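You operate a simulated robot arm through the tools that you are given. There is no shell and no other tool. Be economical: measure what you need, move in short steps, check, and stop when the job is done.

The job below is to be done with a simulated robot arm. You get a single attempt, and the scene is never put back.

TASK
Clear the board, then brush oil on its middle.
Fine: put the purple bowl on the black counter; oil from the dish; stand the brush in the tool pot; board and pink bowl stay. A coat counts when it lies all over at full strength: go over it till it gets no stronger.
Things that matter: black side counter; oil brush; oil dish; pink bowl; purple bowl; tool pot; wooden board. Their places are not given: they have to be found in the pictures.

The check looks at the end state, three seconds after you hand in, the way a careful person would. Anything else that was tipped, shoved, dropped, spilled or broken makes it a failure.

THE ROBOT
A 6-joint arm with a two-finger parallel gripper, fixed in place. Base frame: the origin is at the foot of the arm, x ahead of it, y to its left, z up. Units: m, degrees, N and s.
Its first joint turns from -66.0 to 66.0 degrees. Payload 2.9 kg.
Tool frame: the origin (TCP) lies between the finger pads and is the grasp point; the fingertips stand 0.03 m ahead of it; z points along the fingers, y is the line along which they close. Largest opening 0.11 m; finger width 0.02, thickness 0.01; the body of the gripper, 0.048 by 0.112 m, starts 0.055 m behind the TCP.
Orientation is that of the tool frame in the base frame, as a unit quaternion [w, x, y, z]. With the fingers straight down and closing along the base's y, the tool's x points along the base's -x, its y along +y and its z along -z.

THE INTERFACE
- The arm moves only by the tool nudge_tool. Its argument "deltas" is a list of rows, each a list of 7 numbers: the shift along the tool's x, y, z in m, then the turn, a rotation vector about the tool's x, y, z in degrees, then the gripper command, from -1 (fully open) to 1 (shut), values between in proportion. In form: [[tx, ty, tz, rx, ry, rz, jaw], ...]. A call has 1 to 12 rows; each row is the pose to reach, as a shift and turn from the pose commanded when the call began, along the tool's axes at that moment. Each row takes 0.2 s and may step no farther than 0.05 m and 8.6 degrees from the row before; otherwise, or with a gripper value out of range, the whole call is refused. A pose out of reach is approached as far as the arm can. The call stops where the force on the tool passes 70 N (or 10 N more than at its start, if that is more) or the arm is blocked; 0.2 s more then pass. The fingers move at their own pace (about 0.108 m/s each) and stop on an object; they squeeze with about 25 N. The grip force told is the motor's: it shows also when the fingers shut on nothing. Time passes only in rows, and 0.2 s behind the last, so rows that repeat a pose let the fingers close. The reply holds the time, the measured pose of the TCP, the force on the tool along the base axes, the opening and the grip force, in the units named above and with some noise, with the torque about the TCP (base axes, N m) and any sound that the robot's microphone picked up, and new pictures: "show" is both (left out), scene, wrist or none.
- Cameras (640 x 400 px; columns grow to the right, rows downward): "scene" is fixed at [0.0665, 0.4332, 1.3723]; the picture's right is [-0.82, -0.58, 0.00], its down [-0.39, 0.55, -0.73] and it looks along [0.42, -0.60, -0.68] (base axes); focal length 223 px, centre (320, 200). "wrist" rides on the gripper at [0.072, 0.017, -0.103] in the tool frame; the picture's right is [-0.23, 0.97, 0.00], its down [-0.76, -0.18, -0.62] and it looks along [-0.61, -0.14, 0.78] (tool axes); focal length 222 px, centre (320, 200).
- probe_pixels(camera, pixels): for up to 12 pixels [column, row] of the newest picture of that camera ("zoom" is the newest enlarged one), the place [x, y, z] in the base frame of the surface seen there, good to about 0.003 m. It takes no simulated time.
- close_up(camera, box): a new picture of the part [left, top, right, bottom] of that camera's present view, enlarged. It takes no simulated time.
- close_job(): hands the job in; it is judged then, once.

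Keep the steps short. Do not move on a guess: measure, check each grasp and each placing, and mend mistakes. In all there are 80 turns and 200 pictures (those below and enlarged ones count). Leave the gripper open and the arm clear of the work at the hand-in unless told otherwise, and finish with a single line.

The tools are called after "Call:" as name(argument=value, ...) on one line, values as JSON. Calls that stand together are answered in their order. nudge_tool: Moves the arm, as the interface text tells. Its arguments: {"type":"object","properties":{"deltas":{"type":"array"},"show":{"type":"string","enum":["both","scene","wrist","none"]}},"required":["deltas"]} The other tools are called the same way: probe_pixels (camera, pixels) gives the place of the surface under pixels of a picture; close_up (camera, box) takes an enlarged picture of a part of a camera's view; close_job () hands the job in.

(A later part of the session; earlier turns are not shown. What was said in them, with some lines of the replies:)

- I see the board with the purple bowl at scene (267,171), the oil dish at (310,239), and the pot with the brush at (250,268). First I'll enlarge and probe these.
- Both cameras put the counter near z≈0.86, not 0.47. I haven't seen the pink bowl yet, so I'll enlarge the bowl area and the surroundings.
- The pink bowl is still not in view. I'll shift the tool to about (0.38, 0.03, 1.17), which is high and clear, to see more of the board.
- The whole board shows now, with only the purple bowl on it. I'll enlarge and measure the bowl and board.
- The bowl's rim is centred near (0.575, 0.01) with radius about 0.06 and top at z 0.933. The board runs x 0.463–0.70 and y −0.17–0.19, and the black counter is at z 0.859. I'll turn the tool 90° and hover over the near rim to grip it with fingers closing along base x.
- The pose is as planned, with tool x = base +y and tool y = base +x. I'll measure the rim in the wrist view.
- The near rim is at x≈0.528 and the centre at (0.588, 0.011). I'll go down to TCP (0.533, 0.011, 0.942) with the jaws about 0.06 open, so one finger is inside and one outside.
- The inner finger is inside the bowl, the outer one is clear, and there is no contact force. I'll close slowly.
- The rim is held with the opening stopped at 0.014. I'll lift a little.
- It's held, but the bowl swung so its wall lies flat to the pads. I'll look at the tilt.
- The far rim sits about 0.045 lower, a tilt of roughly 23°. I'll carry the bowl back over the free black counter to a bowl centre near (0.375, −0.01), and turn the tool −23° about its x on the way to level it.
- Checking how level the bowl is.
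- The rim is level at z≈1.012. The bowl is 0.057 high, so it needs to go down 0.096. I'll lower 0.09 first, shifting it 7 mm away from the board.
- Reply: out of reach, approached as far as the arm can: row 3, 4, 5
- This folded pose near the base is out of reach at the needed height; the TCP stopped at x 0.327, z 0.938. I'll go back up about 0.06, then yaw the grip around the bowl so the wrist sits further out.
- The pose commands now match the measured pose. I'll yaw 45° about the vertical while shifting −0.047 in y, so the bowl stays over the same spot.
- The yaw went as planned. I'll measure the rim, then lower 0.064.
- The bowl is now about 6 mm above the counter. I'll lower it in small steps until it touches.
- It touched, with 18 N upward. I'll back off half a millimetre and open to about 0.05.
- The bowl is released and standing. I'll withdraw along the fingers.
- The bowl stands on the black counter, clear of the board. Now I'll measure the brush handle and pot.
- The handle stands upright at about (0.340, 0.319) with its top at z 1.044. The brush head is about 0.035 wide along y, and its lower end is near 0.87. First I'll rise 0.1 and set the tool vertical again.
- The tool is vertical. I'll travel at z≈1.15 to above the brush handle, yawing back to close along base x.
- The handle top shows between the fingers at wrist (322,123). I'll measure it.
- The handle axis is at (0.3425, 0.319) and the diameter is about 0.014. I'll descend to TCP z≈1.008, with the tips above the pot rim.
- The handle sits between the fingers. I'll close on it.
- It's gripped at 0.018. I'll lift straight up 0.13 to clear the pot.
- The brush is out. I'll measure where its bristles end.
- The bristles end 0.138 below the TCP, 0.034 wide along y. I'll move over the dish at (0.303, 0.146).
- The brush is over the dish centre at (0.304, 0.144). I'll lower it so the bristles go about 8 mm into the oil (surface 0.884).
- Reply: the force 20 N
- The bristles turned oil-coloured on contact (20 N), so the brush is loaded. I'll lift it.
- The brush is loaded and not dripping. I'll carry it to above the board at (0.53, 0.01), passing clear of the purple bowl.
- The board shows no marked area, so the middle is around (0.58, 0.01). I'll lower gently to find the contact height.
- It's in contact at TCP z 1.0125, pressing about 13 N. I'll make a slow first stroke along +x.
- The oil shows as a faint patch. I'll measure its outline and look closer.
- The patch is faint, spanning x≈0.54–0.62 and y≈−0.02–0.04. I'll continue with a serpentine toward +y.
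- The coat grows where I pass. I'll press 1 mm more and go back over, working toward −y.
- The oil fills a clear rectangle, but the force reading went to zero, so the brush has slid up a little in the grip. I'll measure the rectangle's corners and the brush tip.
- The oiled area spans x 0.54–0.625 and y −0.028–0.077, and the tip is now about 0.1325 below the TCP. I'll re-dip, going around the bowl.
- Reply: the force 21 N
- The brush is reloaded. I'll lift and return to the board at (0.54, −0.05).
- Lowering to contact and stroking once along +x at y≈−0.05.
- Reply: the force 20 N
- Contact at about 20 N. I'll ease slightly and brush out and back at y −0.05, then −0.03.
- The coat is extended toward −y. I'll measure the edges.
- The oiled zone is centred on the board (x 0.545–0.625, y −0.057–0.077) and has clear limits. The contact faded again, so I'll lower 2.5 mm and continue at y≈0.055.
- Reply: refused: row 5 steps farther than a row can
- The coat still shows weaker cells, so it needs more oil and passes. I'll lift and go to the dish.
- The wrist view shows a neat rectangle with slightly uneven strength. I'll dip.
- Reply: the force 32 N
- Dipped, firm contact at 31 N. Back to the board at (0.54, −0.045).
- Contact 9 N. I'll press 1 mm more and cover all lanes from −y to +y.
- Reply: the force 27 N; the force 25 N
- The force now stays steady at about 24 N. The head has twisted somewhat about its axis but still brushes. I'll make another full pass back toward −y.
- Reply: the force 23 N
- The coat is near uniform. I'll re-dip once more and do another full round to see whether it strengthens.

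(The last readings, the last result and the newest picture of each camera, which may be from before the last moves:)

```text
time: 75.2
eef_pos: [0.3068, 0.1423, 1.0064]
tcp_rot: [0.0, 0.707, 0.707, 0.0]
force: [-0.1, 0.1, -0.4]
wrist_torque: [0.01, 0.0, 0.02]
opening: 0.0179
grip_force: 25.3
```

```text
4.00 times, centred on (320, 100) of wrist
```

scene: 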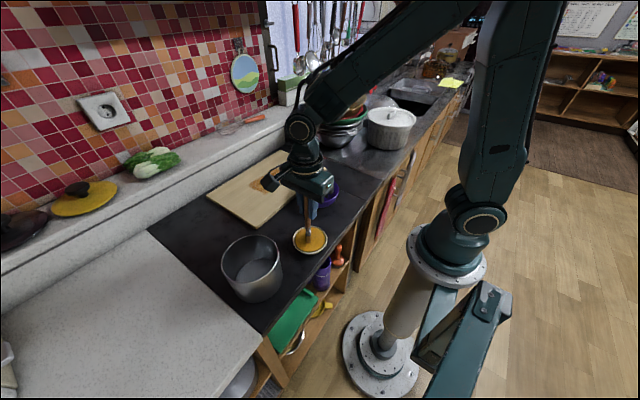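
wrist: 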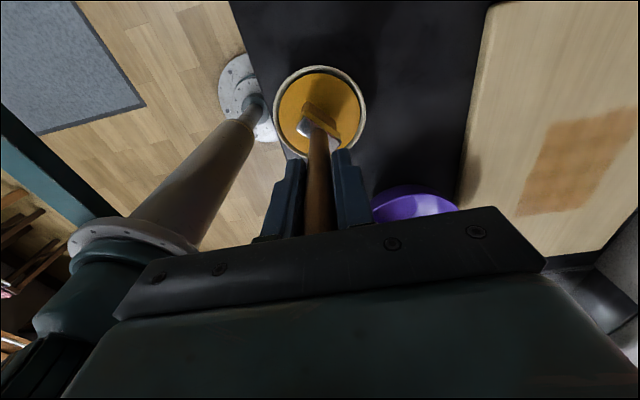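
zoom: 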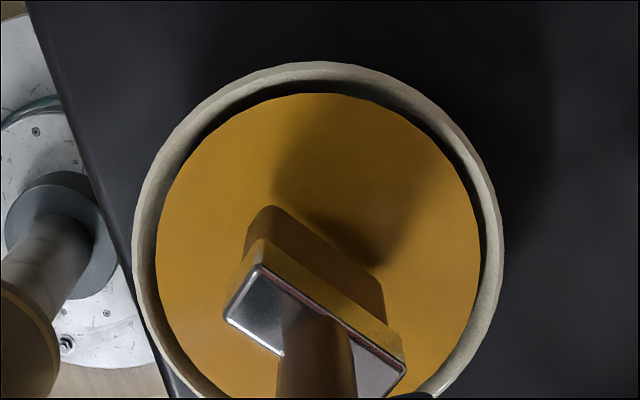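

The near −y corner looks a bit weaker. I'll dip and return, starting at that corner.

Call:
nudge_tool(deltas=[[0, 0, 0.006, 0, 0, 0, 1], [0, 0, 0.009, 0, 0, 0, 1], [0, 0, 0.011, 0, 0, 0, 1]], show="none")

Call:
nudge_tool(deltas=[[0, 0, -0.03, 0, 0, 0, 1], [0, 0, -0.065, 0, 0, 0, 1], [0, 0.04, -0.075, 0, 0, 0, 1], [0, 0.085, -0.075, 0, 0, 0, 1], [0, 0.13, -0.075, 0, 0, 0, 1], [-0.01, 0.175, -0.075, 0, 0, 0, 1], [-0.04, 0.21, -0.07, 0, 0, 0, 1], [-0.08, 0.23, -0.06, 0, 0, 0, 1], [-0.12, 0.233, -0.05, 0, 0, 0, 1], [-0.16, 0.233, -0.03, 0, 0, 0, 1], [-0.195, 0.233, -0.01, 0, 0, 0, 1], [-0.195, 0.233, 0.003, 0, 0, 0, 1]], show="none")

```text
time: 76.0
eef_pos: [0.3073, 0.1451, 0.9973]
tcp_rot: [0.0, 0.706, 0.708, 0.004]
force: [-7.7, 3.6, 52.1]
wrist_torque: [-0.08, 0.54, -0.01]
opening: 0.0185
grip_force: 25.3
```

```text
time: 78.6
eef_pos: [0.5408, -0.0534, 0.9937]
tcp_rot: [0.001, 0.707, 0.707, 0.002]
force: [-5.2, 0.3, 19.2]
wrist_torque: [-0.26, 0.41, -0.07]
opening: 0.0179
grip_force: 24.7
```

In contact at 19 N near the corner. I'll run the lanes from −y to +y.

Call:
nudge_tool(deltas=[[0, 0.032, 0.0005, 0, 0, 0, 1], [0, 0.064, 0.0005, 0, 0, 0, 1], [0, 0.096, 0.0005, 0, 0, 0, 1], [0.01, 0.096, 0.0005, 0, 0, 0, 1], [0.01, 0.064, 0.0005, 0, 0, 0, 1], [0.01, 0.032, 0.0005, 0, 0, 0, 1], [0.01, -0.006, 0.0005, 0, 0, 0, 1], [0.028, -0.006, 0.0005, 0, 0, 0, 1], [0.028, 0.032, 0.0005, 0, 0, 0, 1], [0.028, 0.064, 0.0005, 0, 0, 0, 1], [0.028, 0.096, 0.0005, 0, 0, 0, 1], [0.046, 0.096, 0.0005, 0, 0, 0, 1]], show="none")

Call:
nudge_tool(deltas=[[0, -0.034, 0, 0, 0, 0, 1], [0, -0.068, 0, 0, 0, 0, 1], [0, -0.102, 0, 0, 0, 0, 1], [0.018, -0.102, 0, 0, 0, 0, 1], [0.018, -0.068, 0, 0, 0, 0, 1], [0.018, -0.034, 0, 0, 0, 0, 1], [0.018, 0, 0, 0, 0, 0, 1], [0.036, 0, 0, 0, 0, 0, 1], [0.036, -0.034, 0, 0, 0, 0, 1], [0.036, -0.068, 0, 0, 0, 0, 1], [0.036, -0.102, 0, 0, 0, 0, 1], [0.054, -0.102, 0, 0, 0, 0, 1]], show="none")

Call:
nudge_tool(deltas=[[0, 0.034, 0, 0, 0, 0, 1], [0, 0.068, 0, 0, 0, 0, 1], [0, 0.102, 0, 0, 0, 0, 1], [0.018, 0.102, 0, 0, 0, 0, 1], [0.018, 0.068, 0, 0, 0, 0, 1], [0.018, 0.034, 0, 0, 0, 0, 1], [0.018, 0, 0, 0, 0, 0, 1], [0.026, 0, 0, 0, 0, 0, 1], [0.026, 0.034, 0, 0, 0, 0, 1], [0.026, 0.068, 0, 0, 0, 0, 1], [0.026, 0.102, 0, 0, 0, 0, 1]])

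Call:
close_up(camera="scene", box=[235, 155, 299, 195])

```text
time: 81.2
eef_pos: [0.6358, -0.0068, 0.9926]
tcp_rot: [0.001, 0.708, 0.706, 0.002]
force: [0.2, -5.5, 20.0]
wrist_torque: [-0.48, 0.19, 0.06]
opening: 0.018
grip_force: 24.6
```

```text
time: 83.8
eef_pos: [0.5332, 0.047, 0.9921]
tcp_rot: [0.001, 0.708, 0.706, 0.001]
force: [0.5, -7.1, 26.6]
wrist_torque: [-0.65, 0.22, 0.07]
opening: 0.0183
grip_force: 25.2
```

```text
time: 86.2
eef_pos: [0.6344, 0.0762, 0.9935]
tcp_rot: [0.0, 0.707, 0.707, 0.001]
force: [-7.8, 1.5, 25.8]
wrist_torque: [0.33, 1.19, 0.04]
opening: 0.0183
grip_force: 25.1
```

scene: 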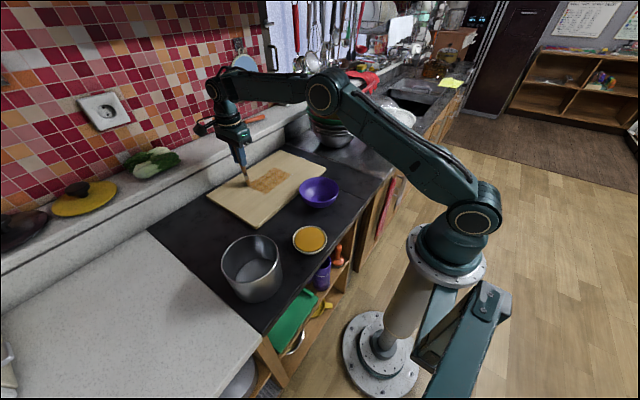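
wrist: 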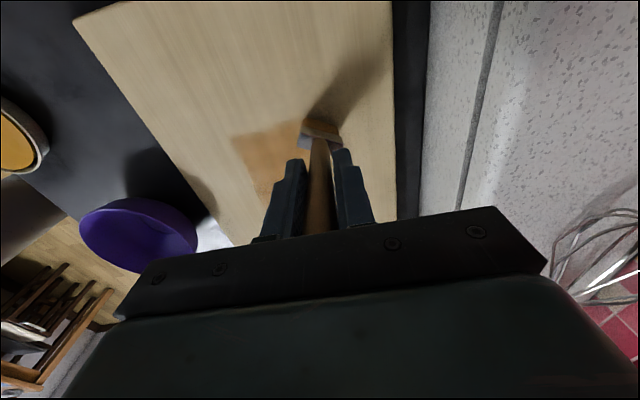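

```text
10.00 times, centred on (267, 175) of scene
```

zoom: 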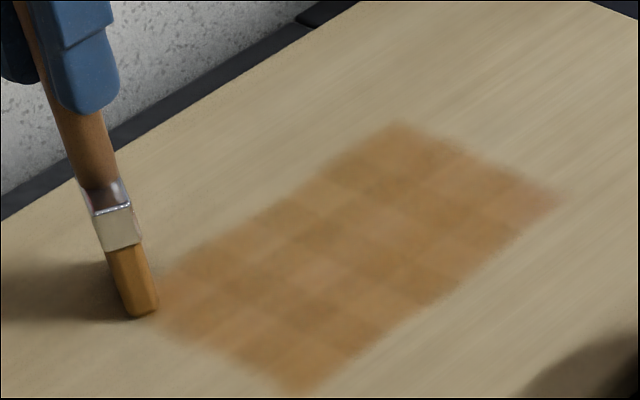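

I'll lift clear to get an unobstructed look at the coat.

Call:
nudge_tool(deltas=[[0, 0, -0.03, 0, 0, 0, 1], [-0.02, -0.03, -0.05, 0, 0, 0, 1], [-0.05, -0.065, -0.06, 0, 0, 0, 1], [-0.08, -0.1, -0.065, 0, 0, 0, 1], [-0.105, -0.135, -0.065, 0, 0, 0, 1], [-0.125, -0.16, -0.065, 0, 0, 0, 1]])

Call:
close_up(camera="scene", box=[235, 155, 299, 195])

Call:
close_up(camera="wrist", box=[300, 0, 500, 130])

```text
time: 87.6
eef_pos: [0.4753, -0.0478, 1.0548]
tcp_rot: [0.001, 0.707, 0.707, -0.001]
force: [0.2, -0.8, -0.4]
wrist_torque: [0.0, 0.0, -0.01]
opening: 0.018
grip_force: 25.3
```

scene: 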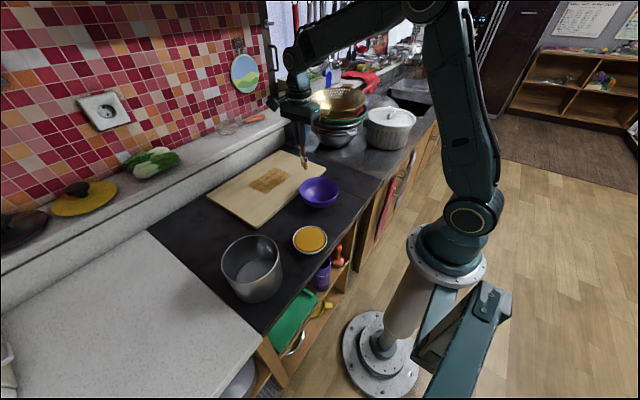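
wrist: 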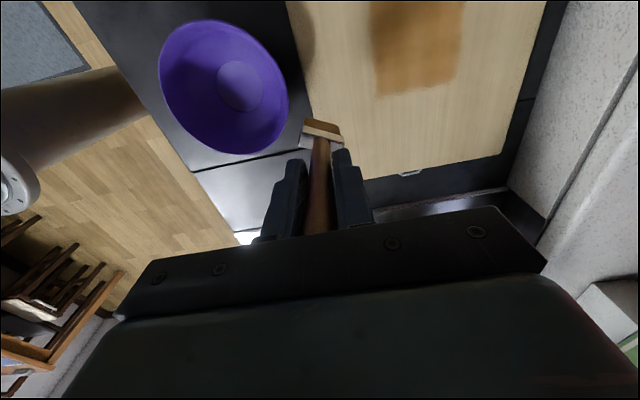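

```text
10.00 times, centred on (267, 175) of scene
```

zoom: 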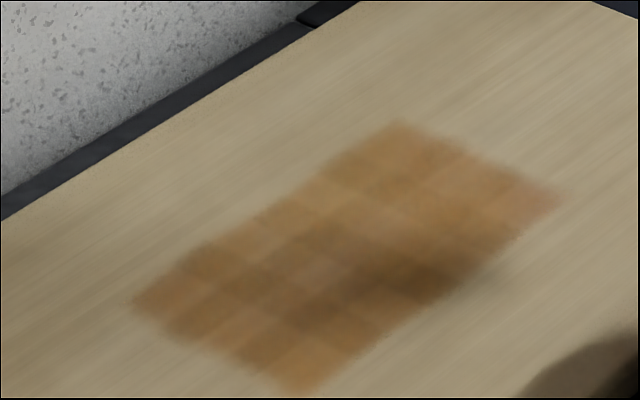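

```text
3.08 times, centred on (400, 65) of wrist
```

zoom: 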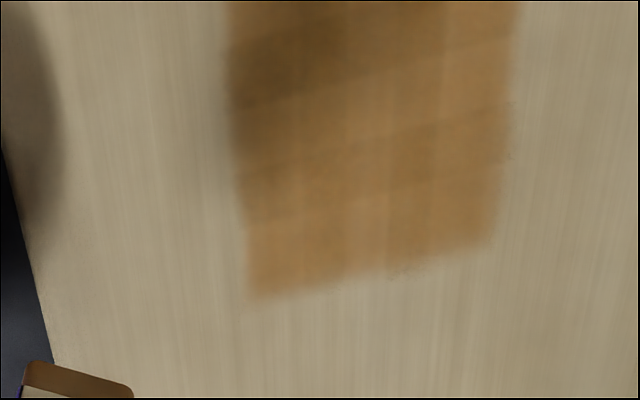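

Nearly even, but the near −y corner and +y end look slightly lighter. One more dip and a round with emphasis on the edges.

Call:
nudge_tool(deltas=[[0.045, 0, -0.01, 0, 0, 0, 1], [0.09, 0, -0.01, 0, 0, 0, 1], [0.135, 0, -0.01, 0, 0, 0, 1], [0.175, 0, -0.01, 0, 0, 0, 1], [0.193, -0.04, -0.01, 0, 0, 0, 1], [0.193, -0.085, -0.01, 0, 0, 0, 1], [0.193, -0.13, -0.01, 0, 0, 0, 1], [0.193, -0.169, 0, 0, 0, 0, 1], [0.193, -0.169, 0.03, 0, 0, 0, 1], [0.193, -0.169, 0.05, 0, 0, 0, 1], [0.193, -0.169, 0.056, 0, 0, 0, 1], [0.193, -0.169, 0.059, 0, 0, 0, 1]], show="none")

```text
time: 90.2
eef_pos: [0.3076, 0.1434, 0.9989]
tcp_rot: [0.0, 0.707, 0.707, 0.004]
force: [-3.5, -2.4, 41.6]
wrist_torque: [-0.04, 0.97, 0.0]
opening: 0.0184
grip_force: 24.7
```

Call:
nudge_tool(deltas=[[0, 0, -0.03, 0, 0, 0, 1], [0, 0, -0.065, 0, 0, 0, 1], [0, 0.04, -0.075, 0, 0, 0, 1], [0, 0.085, -0.075, 0, 0, 0, 1], [0, 0.13, -0.075, 0, 0, 0, 1], [-0.01, 0.175, -0.075, 0, 0, 0, 1], [-0.04, 0.21, -0.07, 0, 0, 0, 1], [-0.08, 0.23, -0.06, 0, 0, 0, 1], [-0.12, 0.238, -0.05, 0, 0, 0, 1], [-0.16, 0.238, -0.03, 0, 0, 0, 1], [-0.193, 0.238, -0.01, 0, 0, 0, 1], [-0.193, 0.238, 0.003, 0, 0, 0, 1]], show="none")

Call:
nudge_tool(deltas=[[0, 0, 0.001, 0, 0, 0, 1], [-0.008, 0.01, 0.001, 0, 0, 0, 1], [-0.008, 0.045, 0.001, 0, 0, 0, 1], [-0.008, 0.085, 0.001, 0, 0, 0, 1], [0.01, 0.085, 0.001, 0, 0, 0, 1], [0.01, 0.045, 0.001, 0, 0, 0, 1], [0.01, 0.0, 0.001, 0, 0, 0, 1], [-0.005, -0.008, 0.001, 0, 0, 0, 1], [0.03, -0.004, 0.001, 0, 0, 0, 1], [0.06, -0.004, 0.001, 0, 0, 0, 1], [0.09, -0.004, 0.001, 0, 0, 0, 1], [0.118, 0, 0.001, 0, 0, 0, 1]], show="scene")

Call:
close_up(camera="scene", box=[235, 155, 299, 195])

```text
time: 92.8
eef_pos: [0.5445, -0.0515, 0.9941]
tcp_rot: [-0.001, 0.707, 0.707, 0.001]
force: [-0.4, 0.4, 0.0]
wrist_torque: [0.0, 0.02, 0.03]
opening: 0.0176
grip_force: 25.0
```

```text
time: 95.4
eef_pos: [0.5438, 0.0693, 0.9939]
tcp_rot: [-0.001, 0.708, 0.707, 0.0]
force: [-0.6, -2.5, 6.9]
wrist_torque: [-0.22, 0.11, 0.02]
opening: 0.0179
grip_force: 24.8
```

scene: 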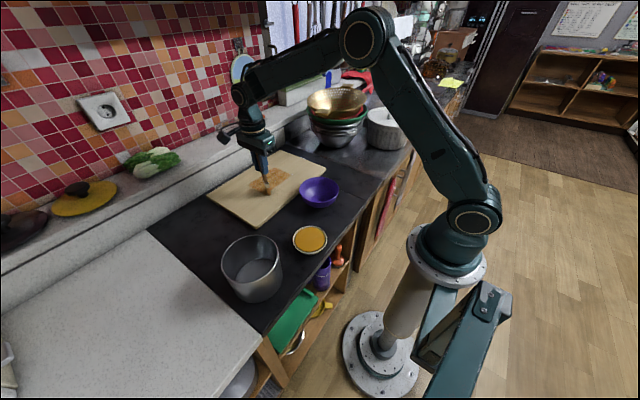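

```text
10.00 times, centred on (267, 175) of scene
```

zoom: 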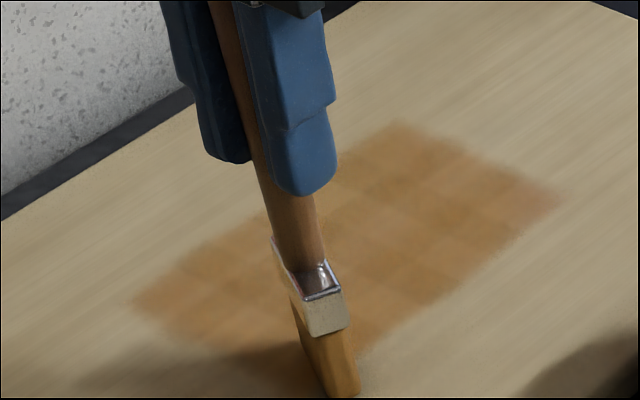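

I'll continue with 1 mm more press from +y back toward −y.

Call:
nudge_tool(deltas=[[0, -0.008, 0.001, 0, 0, 0, 1], [0, 0.03, 0.0015, 0, 0, 0, 1], [0, 0.06, 0.0015, 0, 0, 0, 1], [0, 0.088, 0.0015, 0, 0, 0, 1], [-0.016, 0.088, 0.0015, 0, 0, 0, 1], [-0.016, 0.05, 0.0015, 0, 0, 0, 1], [-0.016, 0.02, 0.0015, 0, 0, 0, 1], [-0.016, -0.01, 0.0015, 0, 0, 0, 1], [-0.034, -0.01, 0.0015, 0, 0, 0, 1], [-0.034, 0.025, 0.0015, 0, 0, 0, 1], [-0.034, 0.06, 0.0015, 0, 0, 0, 1], [-0.034, 0.088, 0.0015, 0, 0, 0, 1]], show="none")

Call:
nudge_tool(deltas=[[-0.018, 0, 0, 0, 0, 0, 1], [-0.018, -0.035, 0, 0, 0, 0, 1], [-0.018, -0.065, 0, 0, 0, 0, 1], [-0.018, -0.098, 0, 0, 0, 0, 1], [-0.036, -0.098, 0, 0, 0, 0, 1], [-0.036, -0.065, 0, 0, 0, 0, 1], [-0.036, -0.035, 0, 0, 0, 0, 1], [-0.036, 0, 0, 0, 0, 0, 1], [-0.054, 0, 0, 0, 0, 0, 1], [-0.054, -0.035, 0, 0, 0, 0, 1], [-0.054, -0.065, 0, 0, 0, 0, 1], [-0.054, -0.098, 0, 0, 0, 0, 1]], show="none")

Call:
nudge_tool(deltas=[[-0.018, 0, 0, 0, 0, 0, 1], [-0.018, 0.035, 0, 0, 0, 0, 1], [-0.018, 0.065, 0, 0, 0, 0, 1], [-0.018, 0.098, 0, 0, 0, 0, 1], [-0.034, 0.098, 0, 0, 0, 0, 1], [-0.034, 0.065, 0, 0, 0, 0, 1], [-0.034, 0.035, 0, 0, 0, 0, 1], [-0.034, 0, 0, 0, 0, 0, 1], [-0.034, 0, -0.03, 0, 0, 0, 1], [-0.034, -0.04, -0.06, 0, 0, 0, 1], [-0.02, -0.065, -0.065, 0, 0, 0, 1]])

Call:
close_up(camera="scene", box=[235, 155, 299, 195])

Call:
close_up(camera="wrist", box=[300, 0, 500, 130])

```text
time: 98.0
eef_pos: [0.6321, 0.0365, 0.9936]
tcp_rot: [0.001, 0.707, 0.707, 0.001]
force: [-7.1, 0.0, 18.8]
wrist_torque: [-0.22, 0.59, -0.05]
opening: 0.0184
grip_force: 25.5
```

```text
time: 100.6
eef_pos: [0.5352, -0.0171, 0.9931]
tcp_rot: [0.001, 0.707, 0.708, 0.001]
force: [4.3, -1.0, 11.2]
wrist_torque: [-0.12, -0.66, -0.02]
opening: 0.0179
grip_force: 25.5
```

```text
time: 103.0
eef_pos: [0.47, -0.0406, 1.0567]
tcp_rot: [-0.001, 0.707, 0.707, 0.0]
force: [-0.2, 0.3, -0.2]
wrist_torque: [0.0, -0.01, -0.03]
opening: 0.0183
grip_force: 25.1
```

scene: 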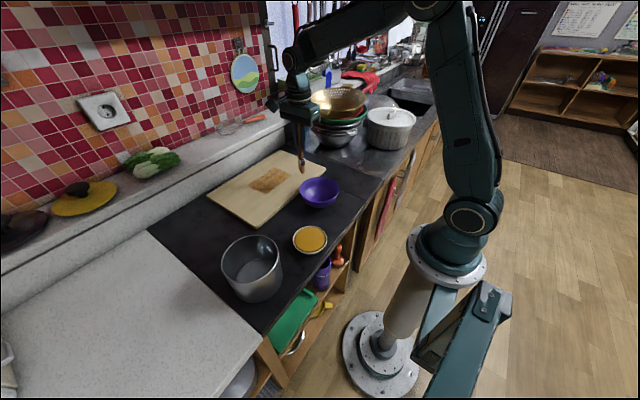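
wrist: 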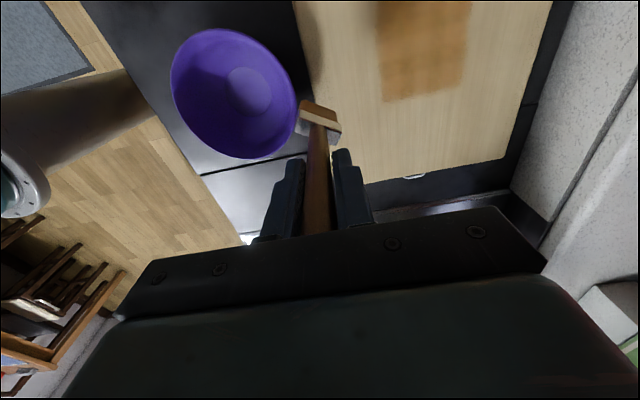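

```text
10.00 times, centred on (267, 175) of scene
```

zoom: 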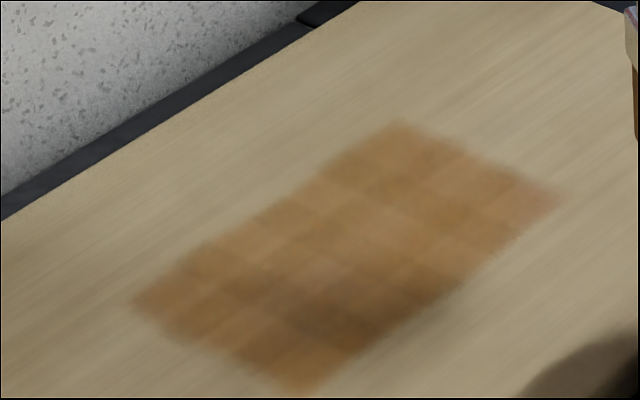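

```text
3.08 times, centred on (400, 65) of wrist
```

zoom: 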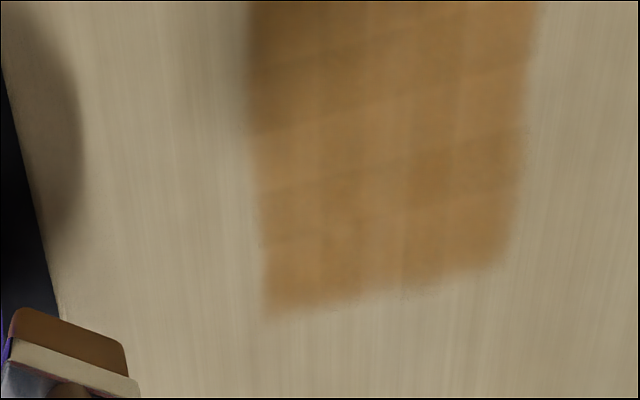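

The coat is unchanged from the last look and even from both cameras, so it gets no stronger. Now I'll take the brush to above the tool pot.

Call:
nudge_tool(deltas=[[0.03, 0, -0.025, 0, 0, 0, 1], [0.065, 0, -0.05, 0, 0, 0, 1], [0.1, -0.005, -0.075, 0, 0, 0, 1], [0.14, -0.015, -0.083, 0, 0, 0, 1], [0.18, -0.03, -0.083, 0, 0, 0, 1], [0.22, -0.05, -0.083, 0, 0, 0, 1], [0.255, -0.07, -0.083, 0, 0, 0, 1], [0.29, -0.09, -0.083, 0, 0, 0, 1], [0.32, -0.11, -0.083, 0, 0, 0, 1], [0.352, -0.129, -0.083, 0, 0, 0, 1], [0.352, -0.129, -0.083, 0, 0, 0, 1]])

Call:
close_up(camera="scene", box=[200, 170, 300, 300])

Call:
close_up(camera="wrist", box=[260, 40, 400, 180])

```text
time: 105.4
eef_pos: [0.3391, 0.3104, 1.1413]
tcp_rot: [-0.001, 0.707, 0.707, 0.0]
force: [1.2, 0.2, -0.4]
wrist_torque: [-0.01, -0.01, 0.0]
opening: 0.0182
grip_force: 25.0
```

scene: 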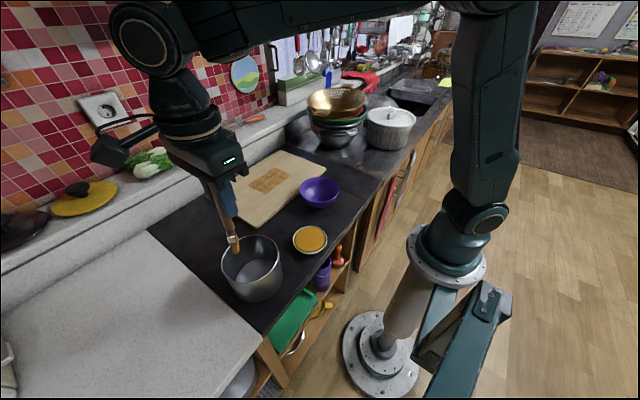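
wrist: 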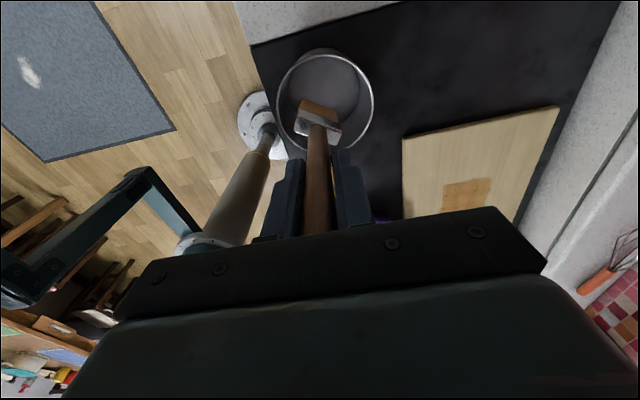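

```text
3.08 times, centred on (250, 235) of scene
```

zoom: 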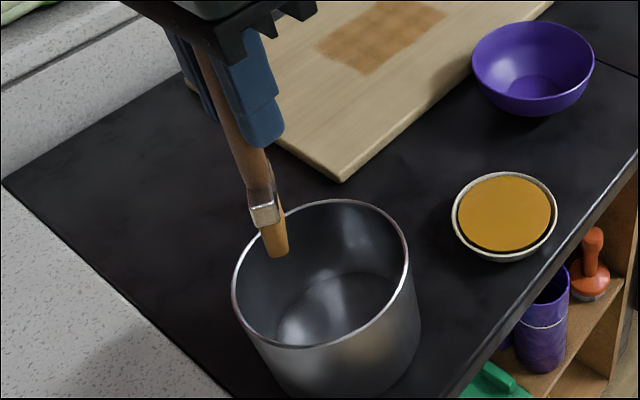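

```text
2.86 times, centred on (330, 110) of wrist
```

zoom: 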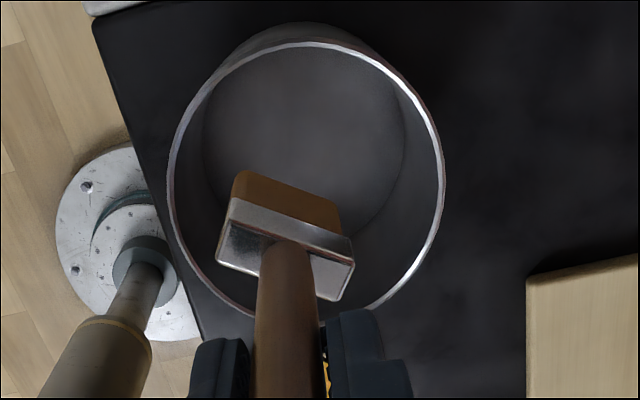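

Checking the brush's lean and the pot's inside before lowering.

Call:
probe_pixels(camera="zoom", pixels=[[240, 175], [335, 207], [235, 205], [350, 265], [222, 260], [330, 298], [290, 262], [290, 330], [170, 180], [440, 180], [310, 44]])

Call:
probe_pixels(camera="scene", pixels=[[237, 250], [239, 252], [242, 250], [232, 238], [239, 236], [234, 228], [228, 215], [224, 272], [260, 270], [250, 278]])

```text
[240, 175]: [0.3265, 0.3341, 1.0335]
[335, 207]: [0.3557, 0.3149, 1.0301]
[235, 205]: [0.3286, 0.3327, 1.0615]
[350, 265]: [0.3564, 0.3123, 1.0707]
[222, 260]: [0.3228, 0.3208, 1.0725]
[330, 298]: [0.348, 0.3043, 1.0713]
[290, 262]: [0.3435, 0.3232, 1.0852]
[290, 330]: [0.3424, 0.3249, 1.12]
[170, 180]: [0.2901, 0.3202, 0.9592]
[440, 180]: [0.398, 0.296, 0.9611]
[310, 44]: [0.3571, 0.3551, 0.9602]
```

```text
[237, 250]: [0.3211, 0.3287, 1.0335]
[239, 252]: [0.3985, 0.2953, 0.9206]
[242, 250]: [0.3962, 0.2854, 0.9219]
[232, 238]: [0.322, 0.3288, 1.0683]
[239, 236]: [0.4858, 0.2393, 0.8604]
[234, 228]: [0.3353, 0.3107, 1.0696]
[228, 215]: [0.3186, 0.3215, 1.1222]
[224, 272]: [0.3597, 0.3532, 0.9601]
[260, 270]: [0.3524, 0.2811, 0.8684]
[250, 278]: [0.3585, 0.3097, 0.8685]
```

The handle is upright in the grip (its axis about 5 mm to +y of the TCP). The pot centre is near (0.341, 0.300). I'll shift 10 mm toward −y and lower to just above the pot floor.

Call:
nudge_tool(deltas=[[-0.01, 0.001, 0.02, 0, 0, 0, 1], [-0.01, 0.001, 0.055, 0, 0, 0, 1], [-0.01, 0.001, 0.09, 0, 0, 0, 1], [-0.01, 0.001, 0.12, 0, 0, 0, 1], [-0.01, 0.001, 0.14, 0, 0, 0, 1], [-0.01, 0.001, 0.15, 0, 0, 0, 1]])

Call:
nudge_tool(deltas=[[0, 0, 0.003, 0, 0, 0, 1], [0, 0, 0.005, 0, 0, 0, 1]], show="none")

```text
time: 106.8
eef_pos: [0.3417, 0.3017, 0.9896]
tcp_rot: [0.0, 0.707, 0.707, 0.0]
force: [1.0, 0.0, -0.1]
wrist_torque: [0.02, -0.01, -0.01]
opening: 0.018
grip_force: 25.0
```

scene: 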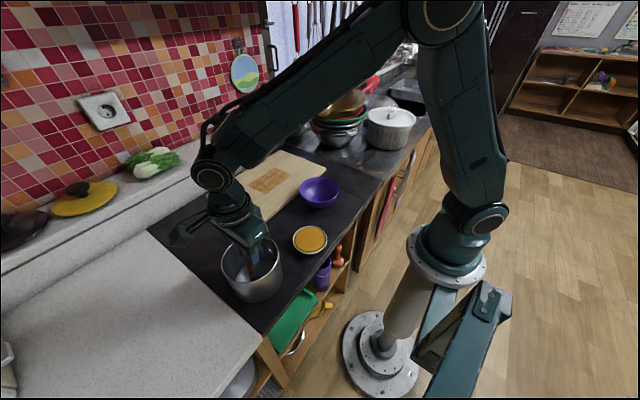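
wrist: 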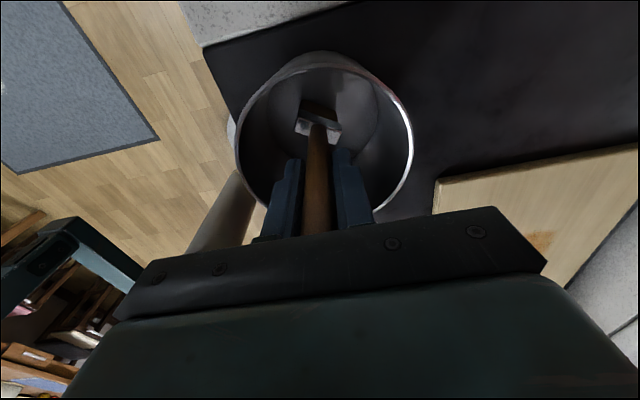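

```text
time: 107.4
eef_pos: [0.3407, 0.3012, 0.986]
tcp_rot: [0.001, 0.707, 0.707, 0.001]
force: [-3.2, -1.7, 15.2]
wrist_torque: [-0.37, 0.18, -0.03]
opening: 0.0181
grip_force: 25.6
```

The bristles are on the pot floor (15 N). I'll ease off half a millimetre and open a little.

Call:
nudge_tool(deltas=[[0, 0, -0.001, 0, 0, 0, 1], [0, 0, -0.001, 0, 0, 0, 0.6], [0, 0, -0.001, 0, 0, 0, 0.35], [0, 0, -0.001, 0, 0, 0, 0.35], [0, 0, -0.001, 0, 0, 0, 0.35], [0, 0, -0.001, 0, 0, 0, 0.35]], show="wrist")

```text
time: 108.8
eef_pos: [0.3423, 0.3014, 0.9862]
tcp_rot: [0.0, 0.707, 0.707, 0.0]
force: [-0.8, 1.0, 14.6]
wrist_torque: [0.0, -0.04, 0.03]
opening: 0.0356
grip_force: 0.0
```

wrist: 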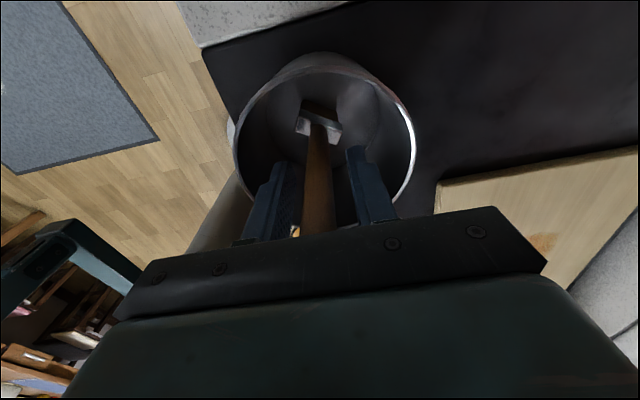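

The grip is open, and the brush still stands pressed lightly between palm and floor. I'll rise straight up, slowly first.

Call:
nudge_tool(deltas=[[0, 0, -0.002, 0, 0, 0, 0.35], [0, 0, -0.006, 0, 0, 0, 0.35], [0, 0, -0.015, 0, 0, 0, 0.35], [0, 0, -0.03, 0, 0, 0, 0.35], [0, 0, -0.055, 0, 0, 0, 0.3], [0, 0, -0.085, 0, 0, 0, 0.1], [0, 0, -0.12, 0, 0, 0, -0.3], [0, 0, -0.16, 0, 0, 0, -0.5]])

Call:
close_up(camera="scene", box=[200, 200, 300, 310])

```text
time: 110.6
eef_pos: [0.3407, 0.3027, 1.1451]
tcp_rot: [-0.001, 0.707, 0.707, 0.0]
force: [0.4, -1.1, 0.8]
wrist_torque: [-0.04, -0.01, 0.03]
opening: 0.0826
grip_force: 0.1
```

scene: 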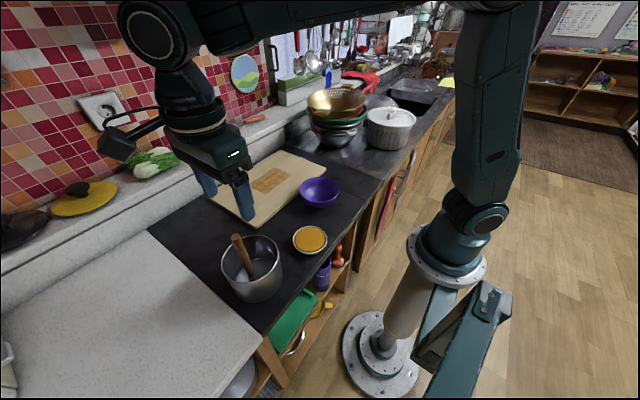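
wrist: 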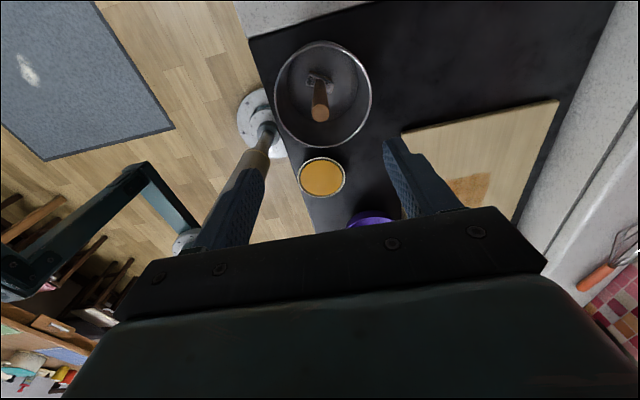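

```text
3.64 times, centred on (250, 255) of scene
```

zoom: 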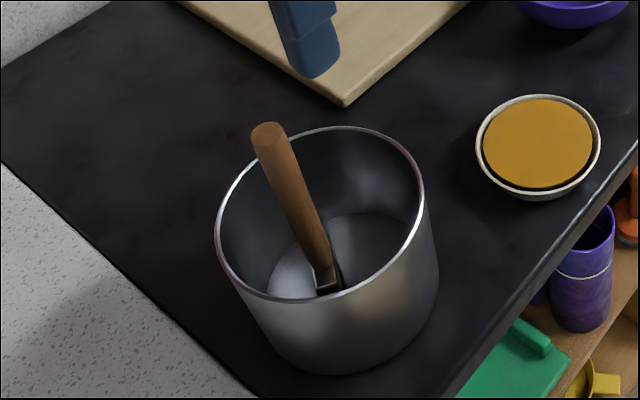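

The brush stands upright in the pot. I'll move the arm up and away, gripper fully open, and check everything.

Call:
nudge_tool(deltas=[[0, 0, -0.03, 0, 0, 0, -0.6], [0, 0, -0.07, 0, 0, 0, -1], [-0.04, 0, -0.08, 0, 0, 0, -1], [-0.085, 0, -0.08, 0, 0, 0, -1], [-0.13, 0, -0.08, 0, 0, 0, -1], [-0.175, 0, -0.08, 0, 0, 0, -1], [-0.22, 0, -0.08, 0, 0, 0, -1], [-0.26, 0, -0.08, 0, 0, 0, -1], [-0.3, 0, -0.08, 0, 0, 0, -1], [-0.34, 0, -0.08, 0, 0, 0, -1], [-0.38, 0, -0.08, 0, 0, 0, -1], [-0.38, 0, -0.08, 0, 0, 0, -1]], show="scene")

Call:
close_up(camera="scene", box=[195, 140, 355, 310])

Call:
close_up(camera="scene", box=[235, 155, 299, 195])

```text
time: 113.2
eef_pos: [0.3406, -0.0784, 1.2265]
tcp_rot: [0.0, 0.708, 0.706, 0.0]
force: [0.2, -0.1, 0.3]
wrist_torque: [0.01, 0.0, 0.01]
opening: 0.11
grip_force: 0.0
```

scene: 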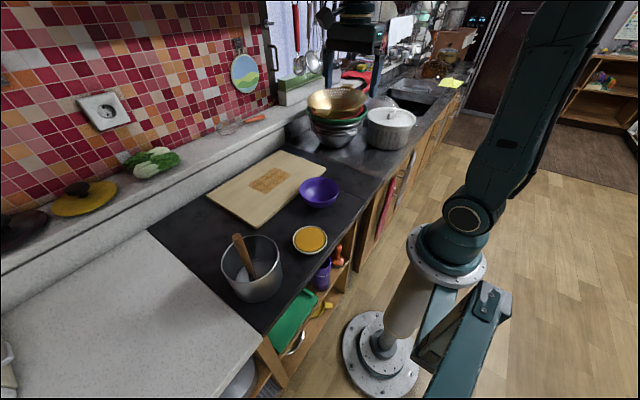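

```text
2.35 times, centred on (275, 225) of scene
```

zoom: 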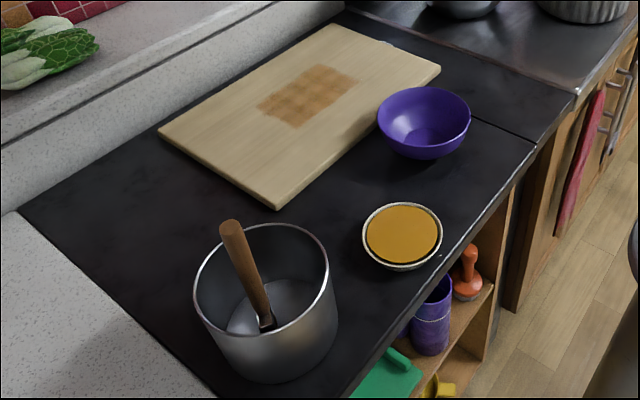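

```text
10.00 times, centred on (267, 175) of scene
```

zoom: 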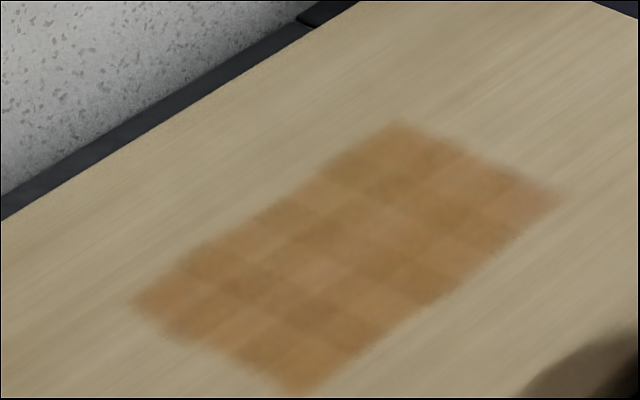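

The bowl is upright on the black counter, and the dish, pot and board are where they were. The brush stands in the pot, the coat is unchanged over the last two rounds, and the arm is clear with the gripper open. Handing in.

Call:
close_job()

```text
The job is handed in.
```

The purple bowl is on the black counter, the middle of the board has a coat of oil that stopped getting stronger over the last two rounds, and the brush stands in the tool pot; the pink bowl never showed in any picture and I did not touch it.
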